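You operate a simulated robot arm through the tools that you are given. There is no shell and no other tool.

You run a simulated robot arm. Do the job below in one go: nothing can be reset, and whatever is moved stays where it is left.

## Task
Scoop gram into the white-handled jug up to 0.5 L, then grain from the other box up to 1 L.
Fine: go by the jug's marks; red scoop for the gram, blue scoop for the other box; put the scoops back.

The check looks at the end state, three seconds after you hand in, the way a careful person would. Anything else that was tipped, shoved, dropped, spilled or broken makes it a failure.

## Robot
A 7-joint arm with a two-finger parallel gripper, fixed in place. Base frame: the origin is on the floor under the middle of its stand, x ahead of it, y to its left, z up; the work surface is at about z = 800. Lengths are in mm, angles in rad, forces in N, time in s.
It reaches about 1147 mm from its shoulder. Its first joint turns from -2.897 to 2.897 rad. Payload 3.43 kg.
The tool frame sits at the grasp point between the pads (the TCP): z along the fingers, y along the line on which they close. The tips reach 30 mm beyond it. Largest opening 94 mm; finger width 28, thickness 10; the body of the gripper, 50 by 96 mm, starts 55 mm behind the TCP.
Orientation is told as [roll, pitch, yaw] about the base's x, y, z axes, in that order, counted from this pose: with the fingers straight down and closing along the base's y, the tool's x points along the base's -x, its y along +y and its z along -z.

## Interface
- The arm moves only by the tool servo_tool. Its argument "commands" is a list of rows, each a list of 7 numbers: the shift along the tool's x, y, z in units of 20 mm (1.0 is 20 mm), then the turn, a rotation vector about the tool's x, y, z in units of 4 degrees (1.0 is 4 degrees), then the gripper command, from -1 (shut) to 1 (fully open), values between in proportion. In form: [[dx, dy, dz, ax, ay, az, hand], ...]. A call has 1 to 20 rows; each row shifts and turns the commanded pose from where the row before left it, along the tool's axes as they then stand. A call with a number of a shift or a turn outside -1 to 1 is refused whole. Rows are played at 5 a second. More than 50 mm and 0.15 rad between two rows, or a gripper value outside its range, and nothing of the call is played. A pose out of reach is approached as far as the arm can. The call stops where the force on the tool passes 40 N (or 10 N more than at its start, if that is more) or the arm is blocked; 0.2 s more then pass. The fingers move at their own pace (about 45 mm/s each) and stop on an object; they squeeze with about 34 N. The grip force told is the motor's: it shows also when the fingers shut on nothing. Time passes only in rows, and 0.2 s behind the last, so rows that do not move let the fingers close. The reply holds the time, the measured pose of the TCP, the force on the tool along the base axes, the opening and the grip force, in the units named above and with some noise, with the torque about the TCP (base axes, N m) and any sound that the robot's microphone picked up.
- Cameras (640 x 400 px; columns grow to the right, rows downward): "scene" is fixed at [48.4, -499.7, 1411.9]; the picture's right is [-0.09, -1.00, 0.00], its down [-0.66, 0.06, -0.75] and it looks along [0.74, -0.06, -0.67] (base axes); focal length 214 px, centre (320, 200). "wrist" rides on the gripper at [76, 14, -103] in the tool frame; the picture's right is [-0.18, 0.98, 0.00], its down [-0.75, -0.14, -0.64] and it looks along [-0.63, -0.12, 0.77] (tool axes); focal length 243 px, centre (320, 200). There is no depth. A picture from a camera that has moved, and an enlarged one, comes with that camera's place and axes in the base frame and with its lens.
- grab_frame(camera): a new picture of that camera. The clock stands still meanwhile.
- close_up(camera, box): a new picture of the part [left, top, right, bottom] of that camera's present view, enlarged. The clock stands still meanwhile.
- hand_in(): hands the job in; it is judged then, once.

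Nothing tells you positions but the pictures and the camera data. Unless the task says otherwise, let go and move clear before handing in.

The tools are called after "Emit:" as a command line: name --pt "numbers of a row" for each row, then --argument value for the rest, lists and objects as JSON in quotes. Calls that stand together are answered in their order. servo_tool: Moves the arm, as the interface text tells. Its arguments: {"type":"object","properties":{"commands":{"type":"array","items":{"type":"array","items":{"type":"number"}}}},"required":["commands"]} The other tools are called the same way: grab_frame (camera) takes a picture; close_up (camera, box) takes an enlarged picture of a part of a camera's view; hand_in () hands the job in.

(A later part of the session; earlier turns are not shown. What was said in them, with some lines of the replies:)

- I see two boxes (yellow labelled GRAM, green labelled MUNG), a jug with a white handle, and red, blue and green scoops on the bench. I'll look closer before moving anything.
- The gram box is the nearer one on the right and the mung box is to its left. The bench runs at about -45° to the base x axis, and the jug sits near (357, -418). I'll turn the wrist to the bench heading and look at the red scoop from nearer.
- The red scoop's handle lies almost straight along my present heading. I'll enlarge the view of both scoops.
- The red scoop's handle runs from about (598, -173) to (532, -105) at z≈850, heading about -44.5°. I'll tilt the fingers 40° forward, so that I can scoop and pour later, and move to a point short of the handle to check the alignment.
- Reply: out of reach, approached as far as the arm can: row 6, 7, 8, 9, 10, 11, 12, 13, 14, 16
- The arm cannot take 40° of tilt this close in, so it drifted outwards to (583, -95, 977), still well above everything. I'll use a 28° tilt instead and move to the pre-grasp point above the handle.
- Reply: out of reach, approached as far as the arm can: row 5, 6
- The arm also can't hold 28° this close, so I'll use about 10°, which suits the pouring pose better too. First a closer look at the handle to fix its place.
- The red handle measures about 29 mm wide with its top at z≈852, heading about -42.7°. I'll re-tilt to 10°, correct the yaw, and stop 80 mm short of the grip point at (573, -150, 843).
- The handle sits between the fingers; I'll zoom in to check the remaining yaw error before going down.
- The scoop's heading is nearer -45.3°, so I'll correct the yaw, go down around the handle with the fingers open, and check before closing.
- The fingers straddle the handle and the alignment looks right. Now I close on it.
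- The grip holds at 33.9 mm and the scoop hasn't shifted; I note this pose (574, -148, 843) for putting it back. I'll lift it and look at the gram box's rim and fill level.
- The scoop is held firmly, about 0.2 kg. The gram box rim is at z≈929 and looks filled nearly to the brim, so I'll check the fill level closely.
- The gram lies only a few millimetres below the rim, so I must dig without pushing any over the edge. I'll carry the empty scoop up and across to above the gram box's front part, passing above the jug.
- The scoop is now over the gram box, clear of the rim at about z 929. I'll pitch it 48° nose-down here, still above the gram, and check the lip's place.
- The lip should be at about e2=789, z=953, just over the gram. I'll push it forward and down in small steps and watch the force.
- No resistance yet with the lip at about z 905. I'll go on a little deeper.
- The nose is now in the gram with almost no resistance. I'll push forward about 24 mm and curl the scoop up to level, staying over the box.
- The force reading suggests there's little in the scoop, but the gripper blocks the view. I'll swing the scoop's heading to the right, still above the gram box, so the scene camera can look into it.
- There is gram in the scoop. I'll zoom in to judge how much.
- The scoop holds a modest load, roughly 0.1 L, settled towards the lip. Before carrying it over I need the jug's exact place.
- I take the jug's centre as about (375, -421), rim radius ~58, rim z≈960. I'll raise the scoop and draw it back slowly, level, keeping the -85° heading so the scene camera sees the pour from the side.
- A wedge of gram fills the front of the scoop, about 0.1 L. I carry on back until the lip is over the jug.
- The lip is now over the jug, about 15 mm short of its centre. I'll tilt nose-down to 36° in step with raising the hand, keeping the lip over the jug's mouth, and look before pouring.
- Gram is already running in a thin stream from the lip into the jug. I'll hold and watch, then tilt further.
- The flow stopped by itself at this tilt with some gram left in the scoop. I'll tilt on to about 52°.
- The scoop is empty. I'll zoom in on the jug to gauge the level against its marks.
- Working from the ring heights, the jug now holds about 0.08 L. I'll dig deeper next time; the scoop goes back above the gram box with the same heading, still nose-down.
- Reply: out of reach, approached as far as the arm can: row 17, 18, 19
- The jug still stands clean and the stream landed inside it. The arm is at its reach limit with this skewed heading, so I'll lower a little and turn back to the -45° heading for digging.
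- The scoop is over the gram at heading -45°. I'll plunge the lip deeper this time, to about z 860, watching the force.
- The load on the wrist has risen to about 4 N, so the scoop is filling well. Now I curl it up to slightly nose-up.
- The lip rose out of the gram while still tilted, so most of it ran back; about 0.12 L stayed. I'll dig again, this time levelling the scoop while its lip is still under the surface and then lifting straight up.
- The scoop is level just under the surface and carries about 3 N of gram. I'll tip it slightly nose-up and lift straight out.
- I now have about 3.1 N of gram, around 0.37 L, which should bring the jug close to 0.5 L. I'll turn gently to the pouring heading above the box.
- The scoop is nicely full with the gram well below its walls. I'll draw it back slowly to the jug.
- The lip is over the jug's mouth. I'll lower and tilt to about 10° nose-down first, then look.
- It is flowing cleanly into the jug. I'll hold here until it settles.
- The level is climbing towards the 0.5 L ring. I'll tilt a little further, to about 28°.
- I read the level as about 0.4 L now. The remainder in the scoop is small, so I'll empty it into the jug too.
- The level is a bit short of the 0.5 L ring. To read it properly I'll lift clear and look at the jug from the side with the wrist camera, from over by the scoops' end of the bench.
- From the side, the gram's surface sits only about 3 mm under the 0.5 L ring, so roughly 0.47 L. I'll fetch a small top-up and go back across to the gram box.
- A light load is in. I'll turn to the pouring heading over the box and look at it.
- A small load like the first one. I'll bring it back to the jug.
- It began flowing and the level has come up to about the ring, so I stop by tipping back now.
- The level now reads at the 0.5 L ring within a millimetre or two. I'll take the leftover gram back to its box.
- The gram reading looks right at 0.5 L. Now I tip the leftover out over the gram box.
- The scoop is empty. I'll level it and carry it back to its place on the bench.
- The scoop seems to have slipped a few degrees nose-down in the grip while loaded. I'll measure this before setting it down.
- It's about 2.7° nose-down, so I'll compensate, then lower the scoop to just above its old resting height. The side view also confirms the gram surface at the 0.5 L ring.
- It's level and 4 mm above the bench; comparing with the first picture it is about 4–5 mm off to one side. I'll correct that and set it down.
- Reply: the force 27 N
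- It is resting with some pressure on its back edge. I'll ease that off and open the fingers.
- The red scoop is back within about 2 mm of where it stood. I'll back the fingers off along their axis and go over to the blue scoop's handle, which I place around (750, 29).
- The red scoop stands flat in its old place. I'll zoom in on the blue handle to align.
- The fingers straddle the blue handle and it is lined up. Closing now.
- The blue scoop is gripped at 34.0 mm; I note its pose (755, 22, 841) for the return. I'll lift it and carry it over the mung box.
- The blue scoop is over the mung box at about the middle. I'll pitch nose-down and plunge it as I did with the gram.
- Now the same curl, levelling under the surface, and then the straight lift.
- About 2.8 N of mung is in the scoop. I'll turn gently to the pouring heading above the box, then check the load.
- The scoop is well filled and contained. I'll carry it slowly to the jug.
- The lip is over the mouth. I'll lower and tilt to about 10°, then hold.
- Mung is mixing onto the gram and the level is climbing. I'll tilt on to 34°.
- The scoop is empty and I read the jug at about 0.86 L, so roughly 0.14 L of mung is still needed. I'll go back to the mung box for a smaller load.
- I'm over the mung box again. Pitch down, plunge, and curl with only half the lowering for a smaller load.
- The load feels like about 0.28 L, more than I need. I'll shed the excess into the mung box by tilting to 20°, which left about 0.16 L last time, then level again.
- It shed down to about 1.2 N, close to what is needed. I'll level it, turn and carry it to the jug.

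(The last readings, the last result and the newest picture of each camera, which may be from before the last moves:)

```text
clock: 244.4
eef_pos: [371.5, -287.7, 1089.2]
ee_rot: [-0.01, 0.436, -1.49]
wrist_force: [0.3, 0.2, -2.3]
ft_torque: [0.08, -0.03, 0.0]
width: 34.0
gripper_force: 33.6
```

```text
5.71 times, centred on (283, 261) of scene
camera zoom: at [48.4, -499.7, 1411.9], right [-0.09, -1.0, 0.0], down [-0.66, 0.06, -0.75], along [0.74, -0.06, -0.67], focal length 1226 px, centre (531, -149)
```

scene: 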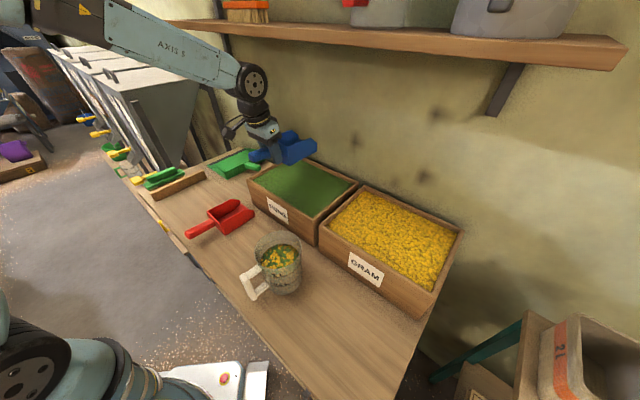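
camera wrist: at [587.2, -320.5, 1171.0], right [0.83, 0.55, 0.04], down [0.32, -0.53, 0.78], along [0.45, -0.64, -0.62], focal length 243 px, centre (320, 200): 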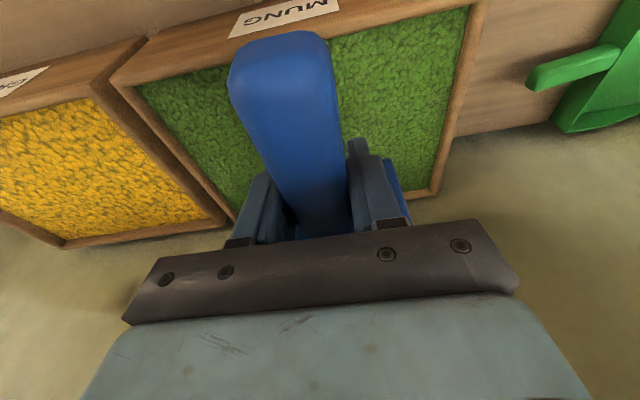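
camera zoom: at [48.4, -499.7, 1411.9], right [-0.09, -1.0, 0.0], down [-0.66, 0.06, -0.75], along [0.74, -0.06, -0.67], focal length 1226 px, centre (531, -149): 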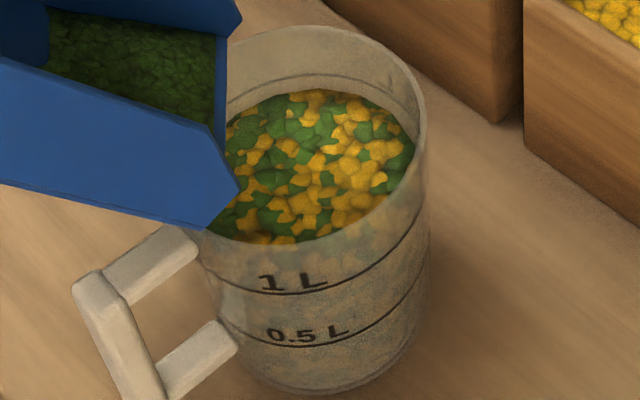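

Emit:
servo_tool --pt "-0.07 0 -0.17 0 0.5 0 -1" --pt "0 0 0 0 0 0 -1"

Emit:
close_up --camera "scene" --box '[258, 226, 308, 296]'

```text
clock: 245.0
eef_pos: [371.8, -288.3, 1091.0]
ee_rot: [-0.011, 0.469, -1.49]
wrist_force: [0.0, 0.0, -1.4]
ft_torque: [0.08, -0.02, 0.01]
width: 34.1
gripper_force: 33.9
```

```text
5.71 times, centred on (283, 261) of scene
camera zoom: at [48.4, -499.7, 1411.9], right [-0.09, -1.0, 0.0], down [-0.66, 0.06, -0.75], along [0.74, -0.06, -0.67], focal length 1226 px, centre (531, -149)
```

zoom: 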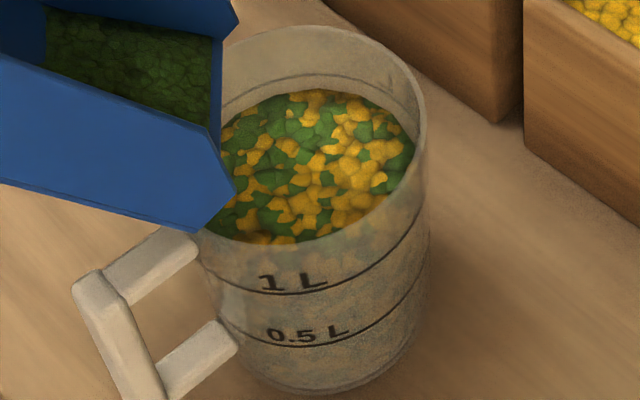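

Emit:
servo_tool --pt "-0.3 0 -0.3 0 0.5 0 -1" --pt "0 0 0 0 0 0 -1"

Emit:
close_up --camera "scene" --box '[258, 226, 308, 296]'

```text
clock: 245.6
eef_pos: [372.7, -296.4, 1093.5]
ee_rot: [-0.012, 0.504, -1.494]
wrist_force: [0.7, 0.5, -1.9]
ft_torque: [0.04, -0.01, -0.05]
width: 34.0
gripper_force: 34.2
```

```text
5.71 times, centred on (283, 261) of scene
camera zoom: at [48.4, -499.7, 1411.9], right [-0.09, -1.0, 0.0], down [-0.66, 0.06, -0.75], along [0.74, -0.06, -0.67], focal length 1226 px, centre (531, -149)
```

zoom: 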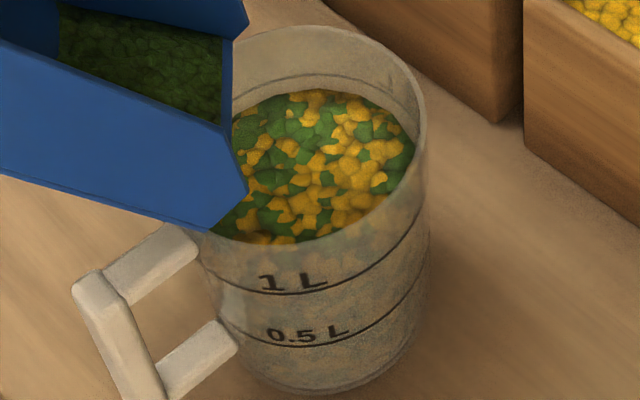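

Emit:
servo_tool --pt "-0.064 0 -0.276 0 0.5 0 -1" --pt "0 0 0 0 0 0 -1"

Emit:
close_up --camera "scene" --box '[258, 226, 308, 296]'

```text
clock: 246.2
eef_pos: [372.7, -300.8, 1097.4]
ee_rot: [-0.013, 0.539, -1.492]
wrist_force: [-0.7, -0.1, -0.9]
ft_torque: [0.04, 0.02, 0.0]
width: 34.0
gripper_force: 34.0
```

```text
5.71 times, centred on (283, 261) of scene
camera zoom: at [48.4, -499.7, 1411.9], right [-0.09, -1.0, 0.0], down [-0.66, 0.06, -0.75], along [0.74, -0.06, -0.67], focal length 1226 px, centre (531, -149)
```

zoom: 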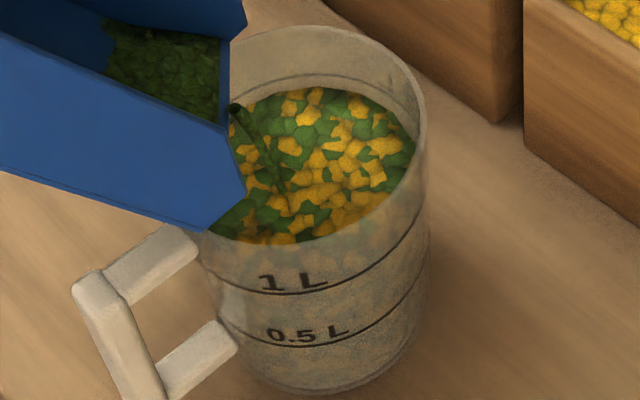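

It has started to trickle. One more short wait.

Emit:
servo_tool --pt "0 0 0 0 0 0 -1"

Emit:
close_up --camera "scene" --box '[258, 226, 308, 296]'

```text
clock: 246.6
eef_pos: [373.7, -300.5, 1096.3]
ee_rot: [-0.012, 0.538, -1.493]
wrist_force: [-0.3, 0.5, -0.9]
ft_torque: [0.03, -0.02, -0.02]
width: 33.9
gripper_force: 33.8
```

```text
5.71 times, centred on (283, 261) of scene
camera zoom: at [48.4, -499.7, 1411.9], right [-0.09, -1.0, 0.0], down [-0.66, 0.06, -0.75], along [0.74, -0.06, -0.67], focal length 1226 px, centre (531, -149)
```

zoom: 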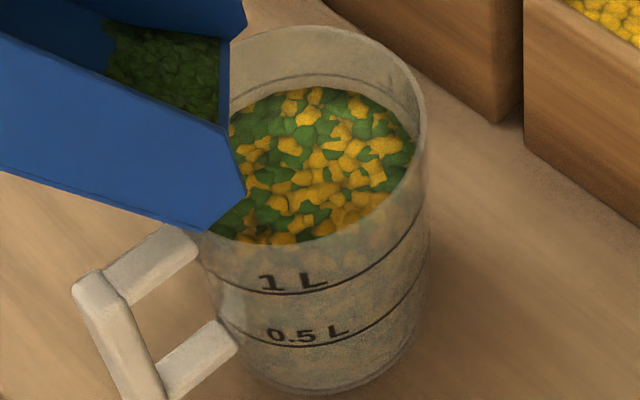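

Emit:
close_up --camera "scene" --box '[272, 232, 304, 252]'

```text
16.00 times, centred on (288, 242) of scene
camera zoom: at [48.4, -499.7, 1411.9], right [-0.09, -1.0, 0.0], down [-0.66, 0.06, -0.75], along [0.74, -0.06, -0.67], focal length 3432 px, centre (832, -472)
```

zoom: 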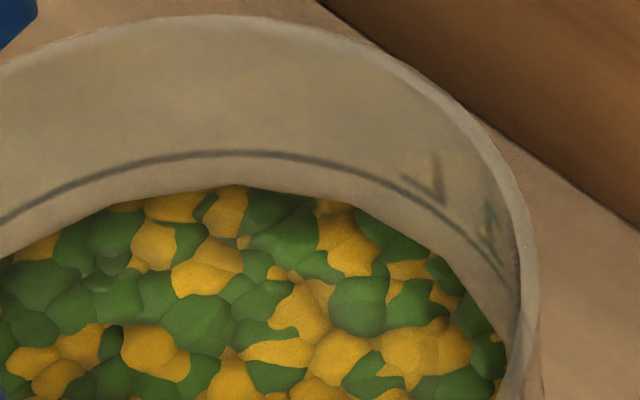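

I read the level about 3–4 mm under the 1 L ring, and what is left in the scoop is about that much. I'll tilt on in small steps.

Emit:
servo_tool --pt "-0.064 0 -0.276 0 0.5 0 -1" --pt "-0.06 0 -0.27 0 0.5 0 -1" --pt "0 0 0 0 0 0 -1"

Emit:
close_up --camera "scene" --box '[258, 226, 308, 296]'

```text
clock: 247.4
eef_pos: [374.0, -308.1, 1106.1]
ee_rot: [-0.012, 0.609, -1.494]
wrist_force: [0.2, 0.5, -1.0]
ft_torque: [0.05, 0.02, -0.01]
width: 33.9
gripper_force: 34.1
```

```text
5.71 times, centred on (283, 261) of scene
camera zoom: at [48.4, -499.7, 1411.9], right [-0.09, -1.0, 0.0], down [-0.66, 0.06, -0.75], along [0.74, -0.06, -0.67], focal length 1226 px, centre (531, -149)
```

zoom: 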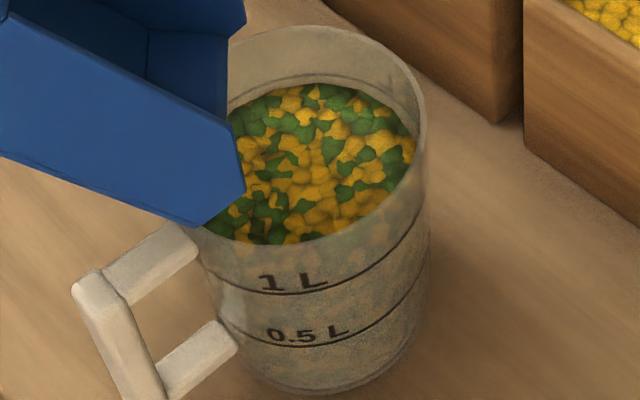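

Emit:
servo_tool --pt "0 0 0 0 0 0 -1" --pt "0 0 0 0 0 0 -1"

Emit:
close_up --camera "scene" --box '[272, 232, 304, 252]'

Emit:
close_up --camera "scene" --box '[200, 180, 340, 320]'

```text
clock: 248.0
eef_pos: [374.9, -307.8, 1105.3]
ee_rot: [-0.014, 0.609, -1.493]
wrist_force: [0.0, 0.9, -0.8]
ft_torque: [0.03, 0.0, -0.03]
width: 33.8
gripper_force: 34.3
```

```text
16.00 times, centred on (288, 242) of scene
camera zoom: at [48.4, -499.7, 1411.9], right [-0.09, -1.0, 0.0], down [-0.66, 0.06, -0.75], along [0.74, -0.06, -0.67], focal length 3432 px, centre (832, -472)
```

zoom: 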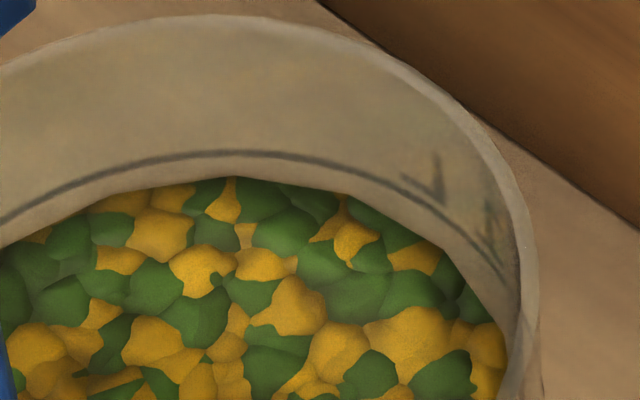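

```text
2.86 times, centred on (270, 250) of scene
camera zoom: at [48.4, -499.7, 1411.9], right [-0.09, -1.0, 0.0], down [-0.66, 0.06, -0.75], along [0.74, -0.06, -0.67], focal length 613 px, centre (463, 57)
```

zoom: 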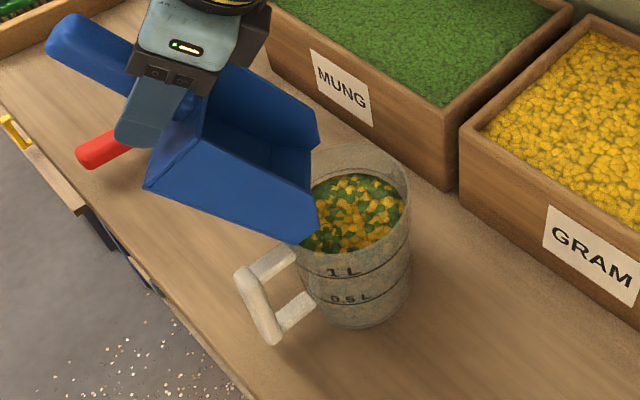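

The jug reads at the 1 L ring now and the scoop is empty. I'll lift clear and go to the side-view spot to check the level properly.

Emit:
servo_tool --pt "0.572 0 -0.82 0 0 0 -1" --pt "0.572 0 -0.82 0 0 0 -1" --pt "0 0 0 0 -1 0 -1" --pt "0 0 0 0 -1 0 -1" --pt "0 0 0 0 -1 0 -1" --pt "0 0 0 0 -1 0 -1" --pt "0 0 0 0 -1 0 -1" --pt "0 0 0 0 -1 0 -1" --pt "0 0 0 0 -1 0 -1" --pt "0 0 0 0 -1 0 -1" --pt "0 0 0 0 -0.8 0 -1" --pt "0 0 0 0 0 -1 -1" --pt "0 0 0 0 0 -1 -1" --pt "0 0 0 0 0 -1 -1" --pt "0 0 0 0 0 -1 -1" --pt "0 0 0 0 0 -1 -1" --pt "0 0 0 0 0 -1 -1" --pt "0 0 0 0 0 -1 -1" --pt "0 0 0 0 0 -1 -1" --pt "0 0 0 0 0 -1 -1"

Emit:
close_up --camera "scene" --box '[258, 226, 308, 296]'

Emit:
servo_tool --pt "0 0 0 0 0 -0.85 -1" --pt "0.05 0.989 0.6 0 0 0 -1" --pt "0.05 0.989 0.6 0 0 0 -1" --pt "0.05 0.989 0.6 0 0 0 -1" --pt "0.05 0.989 0.6 0 0 0 -1" --pt "0.05 0.989 0.6 0 0 0 -1" --pt "0.05 0.989 0.6 0 0 0 -1" --pt "0.05 0.989 0.6 0 0 0 -1" --pt "0.05 0.989 0.6 0 0 0 -1" --pt "0.05 0.989 0.6 0 0 0 -1" --pt "0.05 0.989 0.6 0 0 0 -1" --pt "0.05 0.989 0.6 0 0 0 -1" --pt "0.05 0.989 0.4 0 0 0 -1" --pt "0 0 0 0 -1 0 -1" --pt "0 0 0 0 -1 0 -1" --pt "0 0 0 0 -1 0 -1" --pt "0 0 0 0 -1 0 -1" --pt "0 0 0 0 0 0 -1"

Emit:
grab_frame --camera "wrist"

```text
clock: 252.2
eef_pos: [375.4, -308.7, 1145.6]
ee_rot: [-0.012, 0.0, -0.858]
wrist_force: [0.5, 0.9, -1.4]
ft_torque: [0.02, 0.08, -0.01]
width: 33.8
gripper_force: 34.3
```

```text
5.71 times, centred on (283, 261) of scene
camera zoom: at [48.4, -499.7, 1411.9], right [-0.09, -1.0, 0.0], down [-0.66, 0.06, -0.75], along [0.74, -0.06, -0.67], focal length 1226 px, centre (531, -149)
```

zoom: 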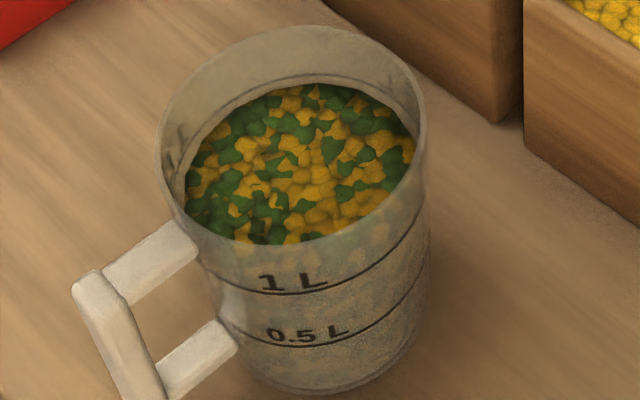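

```text
clock: 256.0
eef_pos: [535.6, -134.6, 1001.4]
ee_rot: [-0.013, -0.277, -0.793]
wrist_force: [-0.2, 0.4, -2.1]
ft_torque: [0.03, 0.03, 0.0]
width: 33.9
gripper_force: 34.0
```

```text
taken
camera wrist: at [474.0, -50.6, 1080.3], right [0.83, 0.56, 0.04], down [0.29, -0.48, 0.83], along [0.48, -0.67, -0.56], focal length 243 px, centre (320, 200)
```

wrist: 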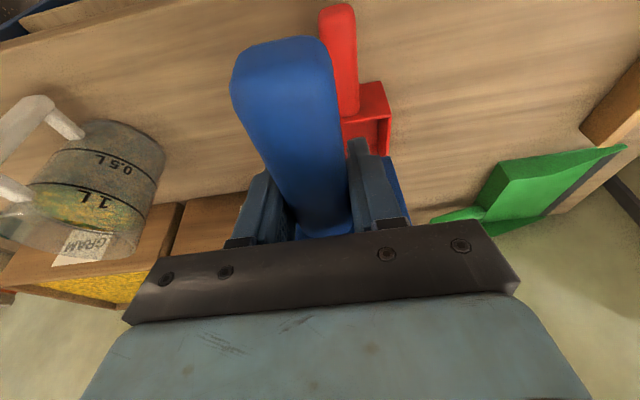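

Emit:
close_up --camera "wrist" --box '[0, 90, 180, 290]'

Emit:
close_up --camera "wrist" --box '[40, 160, 140, 240]'

```text
2.00 times, centred on (90, 190) of wrist
camera zoom: at [474.0, -50.6, 1080.3], right [0.83, 0.56, 0.04], down [0.29, -0.48, 0.83], along [0.48, -0.67, -0.56], focal length 485 px, centre (780, 220)
```

zoom: 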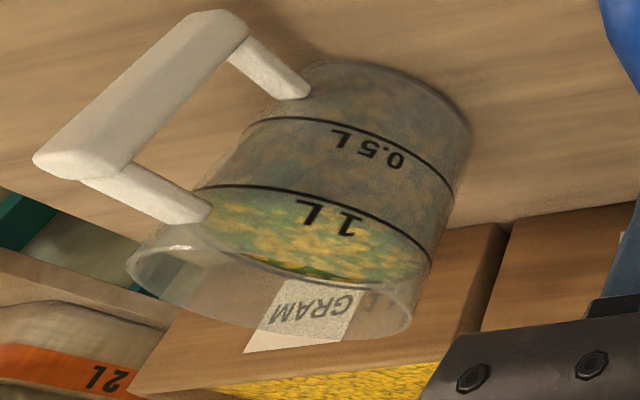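

```text
5.00 times, centred on (90, 200) of wrist
camera zoom: at [474.0, -50.6, 1080.3], right [0.83, 0.56, 0.04], down [0.29, -0.48, 0.83], along [0.48, -0.67, -0.56], focal length 1213 px, centre (1470, 200)
```

zoom: 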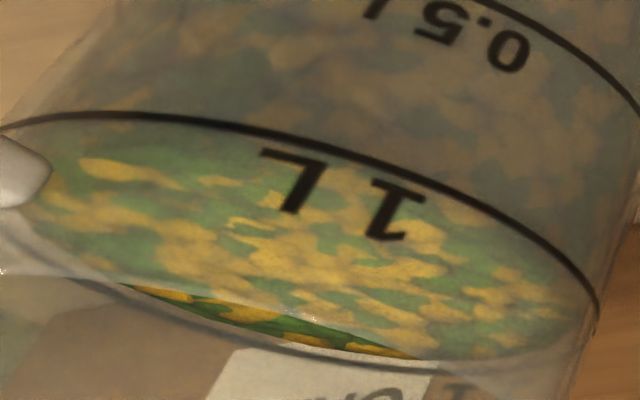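

Emit:
close_up --camera "wrist" --box '[70, 175, 120, 205]'

```text
12.80 times, centred on (95, 190) of wrist
camera zoom: at [474.0, -50.6, 1080.3], right [0.83, 0.56, 0.04], down [0.29, -0.48, 0.83], along [0.48, -0.67, -0.56], focal length 3106 px, centre (3200, 328)
```

zoom: 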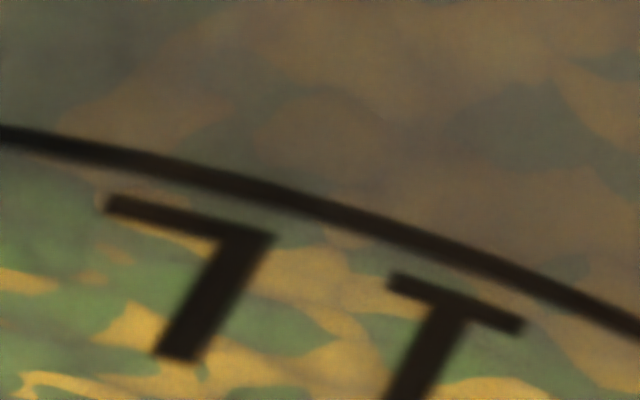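

The side view shows the surface right at the 1 L ring. Now the blue scoop goes back: I'll move above its original place.

Emit:
servo_tool --pt "0 0 0 -0.186 0.53 0.15 -1" --pt "0 0 0 0 0.53 0 -1" --pt "-0.06 0.5 0.06 0 0 0 -1" --pt "-0.12 0.95 0.12 0 0 0 -1" --pt "-0.12 0.95 0.12 0 0 0 -1" --pt "-0.12 0.95 0.12 0 0 0 -1" --pt "-0.12 0.95 0.12 0 0 0 -1" --pt "-0.12 0.95 0.12 0 0 0 -1" --pt "-0.12 0.95 0.12 0 0 0 -1" --pt "-0.12 0.95 0.12 0 0 0 -1" --pt "-0.12 0.95 0.12 0 0 0 -1" --pt "-0.12 0.95 0.12 0 0 0 -1" --pt "-0.12 0.95 0.12 0 0 0 -1" --pt "-0.12 0.95 0.12 0 0 0 -1" --pt "-0.12 0.95 0.12 0 0 0 -1" --pt "-0.12 0.95 0.12 0 0 0 -1" --pt "-0.06 0.45 0.06 0 0 0 -1" --pt "0 0 0 0 0 0 -1" --pt "0 0 0 0 0 0 -1"

Emit:
grab_frame --camera "scene"

Emit:
close_up --camera "scene" --box '[150, 135, 250, 205]'

Emit:
grab_frame --camera "wrist"

```text
clock: 260.0
eef_pos: [753.8, 22.4, 978.2]
ee_rot: [0.002, -0.202, -0.806]
wrist_force: [-0.2, 0.5, -1.0]
ft_torque: [0.02, 0.03, -0.02]
width: 33.8
gripper_force: 33.7
```

```text
taken
```

scene: 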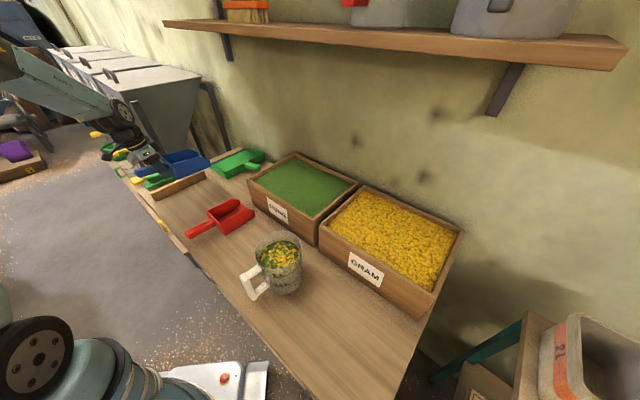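

```text
5.71 times, centred on (200, 170) of scene
camera zoom: at [48.4, -499.7, 1411.9], right [-0.09, -1.0, 0.0], down [-0.66, 0.06, -0.75], along [0.74, -0.06, -0.67], focal length 1226 px, centre (1006, 371)
```

zoom: 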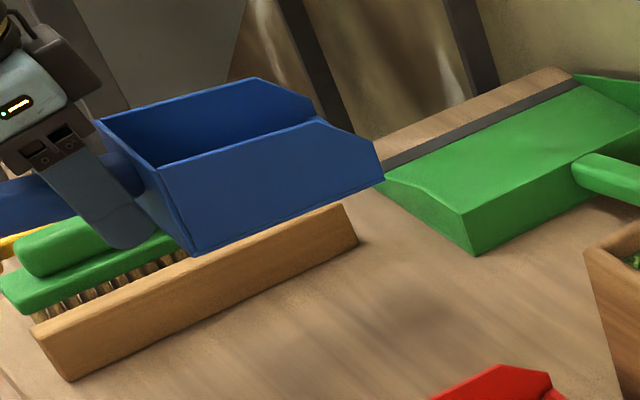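

```text
taken
camera wrist: at [696.5, 100.6, 1063.9], right [0.83, 0.55, 0.04], down [0.32, -0.54, 0.78], along [0.45, -0.64, -0.62], focal length 243 px, centre (320, 200)
```

wrist: 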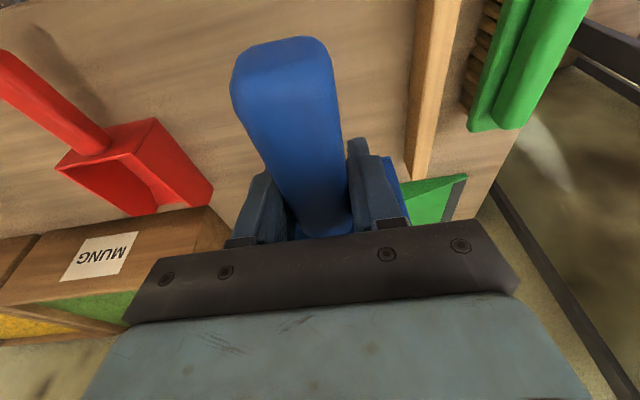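

The blue scoop is empty and has slipped about 2° nose-down in the grip. I'll compensate and lower it to just above the bench.

Emit:
servo_tool --pt "0 0.085 0 0 -0.4 0 -1" --pt "0.19 0 0.84 0 0 0 -1" --pt "0.19 0 0.84 0 0 0 -1" --pt "0.19 0 0.84 0 0 0 -1" --pt "0.19 0 0.84 0 0 0 -1" --pt "0.19 0 0.84 0 0 0 -1" --pt "0.19 0 0.84 0 0 0 -1" --pt "0.19 0 0.84 0 0 0 -1" --pt "0.09 0 0.4 0 0 0 -1" --pt "0 0 0 0 0 0 -1"

Emit:
close_up --camera "scene" --box '[145, 165, 225, 215]'

```text
clock: 262.2
eef_pos: [757.1, 23.0, 847.7]
ee_rot: [0.003, -0.232, -0.806]
wrist_force: [-0.2, 0.2, -1.7]
ft_torque: [0.05, 0.01, -0.01]
width: 34.0
gripper_force: 34.1
```

```text
8.00 times, centred on (185, 190) of scene
camera zoom: at [48.4, -499.7, 1411.9], right [-0.09, -1.0, 0.0], down [-0.66, 0.06, -0.75], along [0.74, -0.06, -0.67], focal length 1716 px, centre (1400, 280)
```

zoom: 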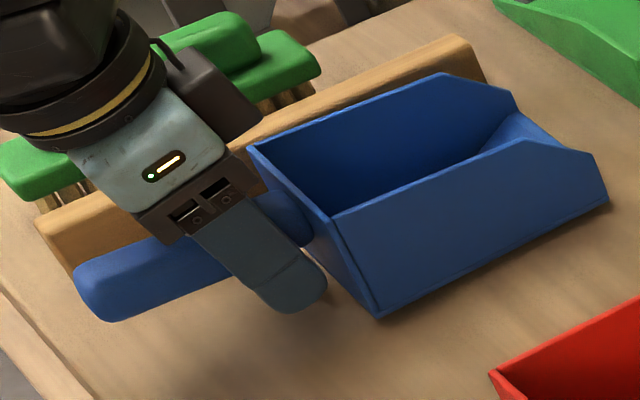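

Position matches the first picture; I'll set it down the last few millimetres.

Emit:
servo_tool --pt "0.025 0 0.1 0 0 0 -1" --pt "0.02 0 0.085 0 0 0 -1" --pt "0 0 0 0 0 0 -1"

Emit:
close_up --camera "scene" --box '[145, 165, 225, 215]'

```text
clock: 263.0
eef_pos: [755.8, 22.7, 842.9]
ee_rot: [0.003, -0.23, -0.806]
wrist_force: [-0.1, 0.5, -1.3]
ft_torque: [0.03, 0.01, -0.03]
width: 33.9
gripper_force: 34.1
```

```text
8.00 times, centred on (185, 190) of scene
camera zoom: at [48.4, -499.7, 1411.9], right [-0.09, -1.0, 0.0], down [-0.66, 0.06, -0.75], along [0.74, -0.06, -0.67], focal length 1716 px, centre (1400, 280)
```

zoom: 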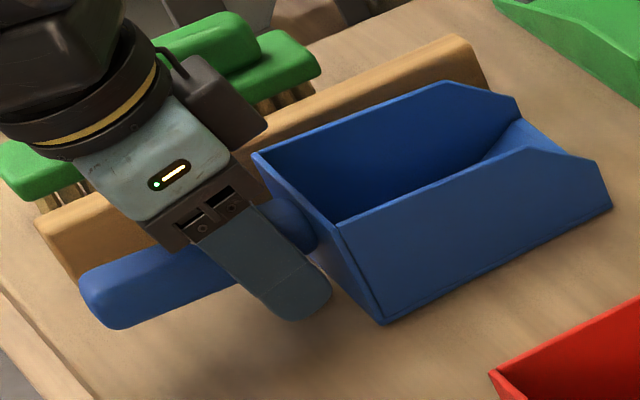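

Emit:
servo_tool --pt "0.012 0 0.05 0 0 0 -1" --pt "0 0 0 0 0 0 -1"

Emit:
servo_tool --pt "0.012 0 0.05 0 0 0 -1" --pt "0 0 0 0 0 0 -1"

```text
clock: 263.6
eef_pos: [756.6, 22.7, 843.2]
ee_rot: [0.004, -0.231, -0.805]
wrist_force: [0.4, 0.2, -1.8]
ft_torque: [0.04, 0.05, 0.01]
width: 34.0
gripper_force: 33.6
```

```text
clock: 264.2
eef_pos: [756.5, 22.3, 842.3]
ee_rot: [0.003, -0.231, -0.805]
wrist_force: [0.7, 0.2, -1.0]
ft_torque: [0.03, 0.05, 0.03]
width: 33.9
gripper_force: 34.0
```

Emit:
servo_tool --pt "0.012 0 0.05 0 0 0 -1" --pt "0 0 0 0 0 0 -1"

Emit:
servo_tool --pt "0 0 0 0 0 0 -1"

Emit:
close_up --camera "scene" --box '[145, 165, 225, 215]'

```text
clock: 264.8
eef_pos: [756.2, 22.3, 842.4]
ee_rot: [0.004, -0.231, -0.805]
wrist_force: [0.4, -0.2, 1.1]
ft_torque: [-0.34, -0.15, -0.01]
width: 33.9
gripper_force: 34.2
```

```text
clock: 265.2
eef_pos: [756.6, 23.2, 842.3]
ee_rot: [0.003, -0.23, -0.804]
wrist_force: [0.0, 0.6, 2.5]
ft_torque: [-0.34, -0.16, 0.06]
width: 33.8
gripper_force: 33.7
```

```text
8.00 times, centred on (185, 190) of scene
camera zoom: at [48.4, -499.7, 1411.9], right [-0.09, -1.0, 0.0], down [-0.66, 0.06, -0.75], along [0.74, -0.06, -0.67], focal length 1716 px, centre (1400, 280)
```

zoom: 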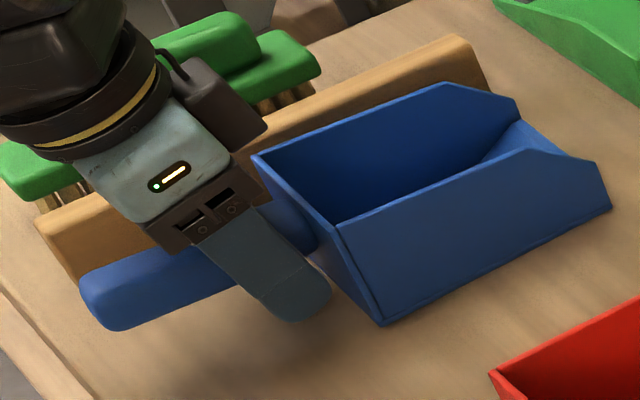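

It now touches the bench lightly (about 3–4 N). I'll open the fingers here and back off.

Emit:
servo_tool --pt "0 0 0 0 0 0 0" --pt "0 0 0 0 0 0 0.6" --pt "0 0 0 0 0 0 0.9" --pt "0 0 0 0 0 0 0.9" --pt "0 0 0 0 0 0 0.9"

Emit:
close_up --camera "scene" --box '[145, 165, 225, 215]'

Emit:
grab_frame --camera "wrist"

```text
clock: 266.4
eef_pos: [756.0, 22.7, 842.3]
ee_rot: [0.003, -0.23, -0.804]
wrist_force: [0.4, 0.3, 0.4]
ft_torque: [-0.03, -0.04, -0.03]
width: 89.3
gripper_force: 0.1
```

```text
8.00 times, centred on (185, 190) of scene
camera zoom: at [48.4, -499.7, 1411.9], right [-0.09, -1.0, 0.0], down [-0.66, 0.06, -0.75], along [0.74, -0.06, -0.67], focal length 1716 px, centre (1400, 280)
```

zoom: 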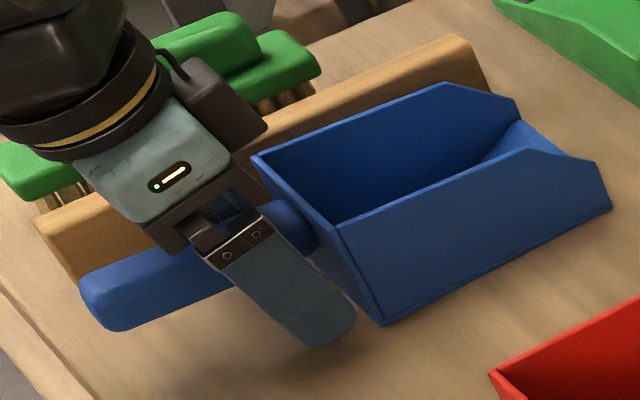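

```text
taken
camera wrist: at [697.9, 103.3, 925.2], right [0.83, 0.55, 0.05], down [0.3, -0.52, 0.8], along [0.46, -0.65, -0.6], focal length 243 px, centre (320, 200)
```

wrist: 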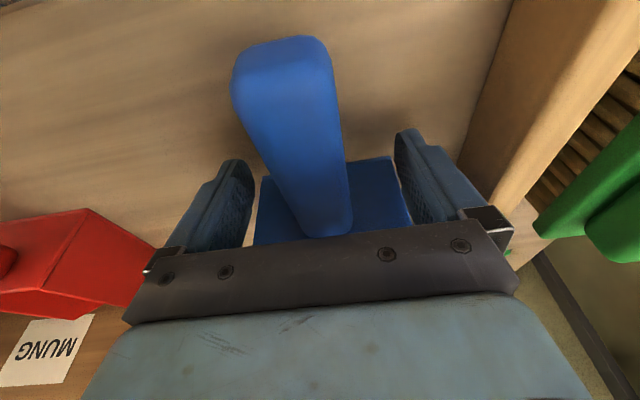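

The blue scoop stands within a millimetre or two of its first position. I'll back away along the finger axis and rise clear.

Emit:
servo_tool --pt "0 0 -0.5 0 0 0 0.9" --pt "0 0 -1 0 0 0 0.9" --pt "0 0 -1 0 0 0 0.9" --pt "0 0 -1 0 0 0 0.9" --pt "0 0 -1 0 0 0 0.9" --pt "0 0 -1 0 0 0 0.9" --pt "0 0 -1 0 0 0 0.9" --pt "0 0 -1 0 0 0 0.9" --pt "0 0 -1 0 0 0 0.9" --pt "0 0 -1 0 0 0 0.9" --pt "0 0 -1 0 0 0 0.9" --pt "0 0 -1 0 0 0 0.9" --pt "0 0 0 0 0 0 0.9"

Emit:
grab_frame --camera "scene"

Emit:
close_up --camera "scene" --box '[130, 130, 290, 250]'

Emit:
close_up --camera "scene" --box '[230, 140, 480, 330]'

Emit:
close_up --camera "scene" --box '[230, 220, 350, 320]'

```text
clock: 269.2
eef_pos: [720.8, 62.6, 1065.8]
ee_rot: [0.003, -0.231, -0.806]
wrist_force: [0.2, -0.3, 1.4]
ft_torque: [0.01, 0.0, 0.0]
width: 89.4
gripper_force: 0.1
```

```text
taken
```

scene: 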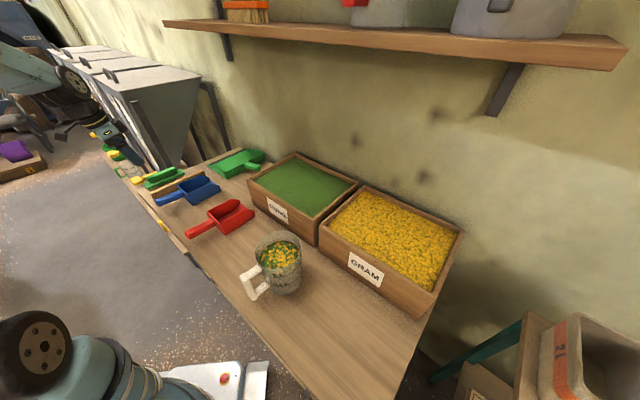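

```text
3.33 times, centred on (210, 190) of scene
camera zoom: at [48.4, -499.7, 1411.9], right [-0.09, -1.0, 0.0], down [-0.66, 0.06, -0.75], along [0.74, -0.06, -0.67], focal length 715 px, centre (687, 233)
```

zoom: 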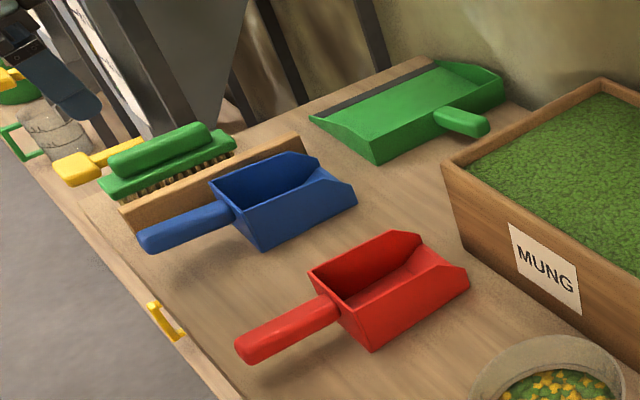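

```text
2.11 times, centred on (355, 235) of scene
camera zoom: at [48.4, -499.7, 1411.9], right [-0.09, -1.0, 0.0], down [-0.66, 0.06, -0.75], along [0.74, -0.06, -0.67], focal length 452 px, centre (246, 126)
```

zoom: 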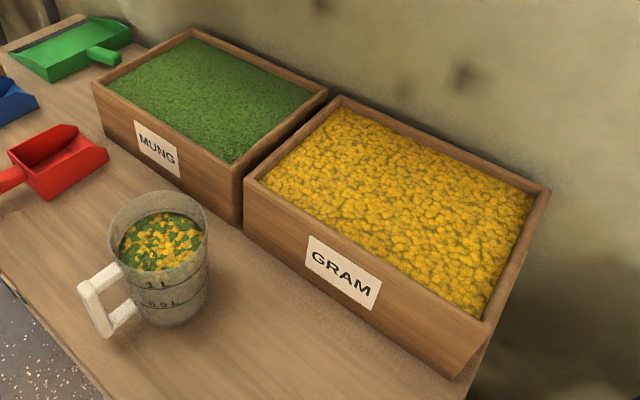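

```text
4.00 times, centred on (290, 270) of scene
camera zoom: at [48.4, -499.7, 1411.9], right [-0.09, -1.0, 0.0], down [-0.66, 0.06, -0.75], along [0.74, -0.06, -0.67], focal length 858 px, centre (440, -80)
```

zoom: 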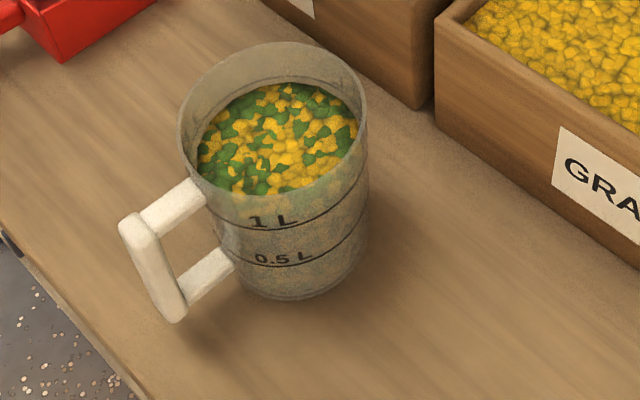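

The bench is clean, both scoops stand empty in their places, and the jug is undisturbed with its contents at the 1 L ring over 0.5 L of gram. The gripper is open and clear, so I hand in.

Emit:
hand_in

```text
The job is handed in.
```

The white-handled jug now holds gram to the 0.5 L mark and mung on top to the 1 L mark, and I've handed the job in. I read both levels against the jug's rings from the fixed camera and from the side. Each looked within about 2 mm of its ring, roughly 0.02 L.

- **Scoops:** I used red for the gram and blue for the mung. Both are empty, flat on the bench and within about 2 mm of where they first stood.
- **Mixing:** the grains show mixed at the jug's surface rather than as two clean layers.
- **Spills:** I saw none on the bench, and I saw no sign that the jug, boxes or other tools had moved. Leftover gram and mung went back into their own boxes. The specks on the floor were there at the start.
- **Slipping grip:** each scoop slipped about 2 to 3 degrees in the gripper while loaded. I corrected for that before setting them down.
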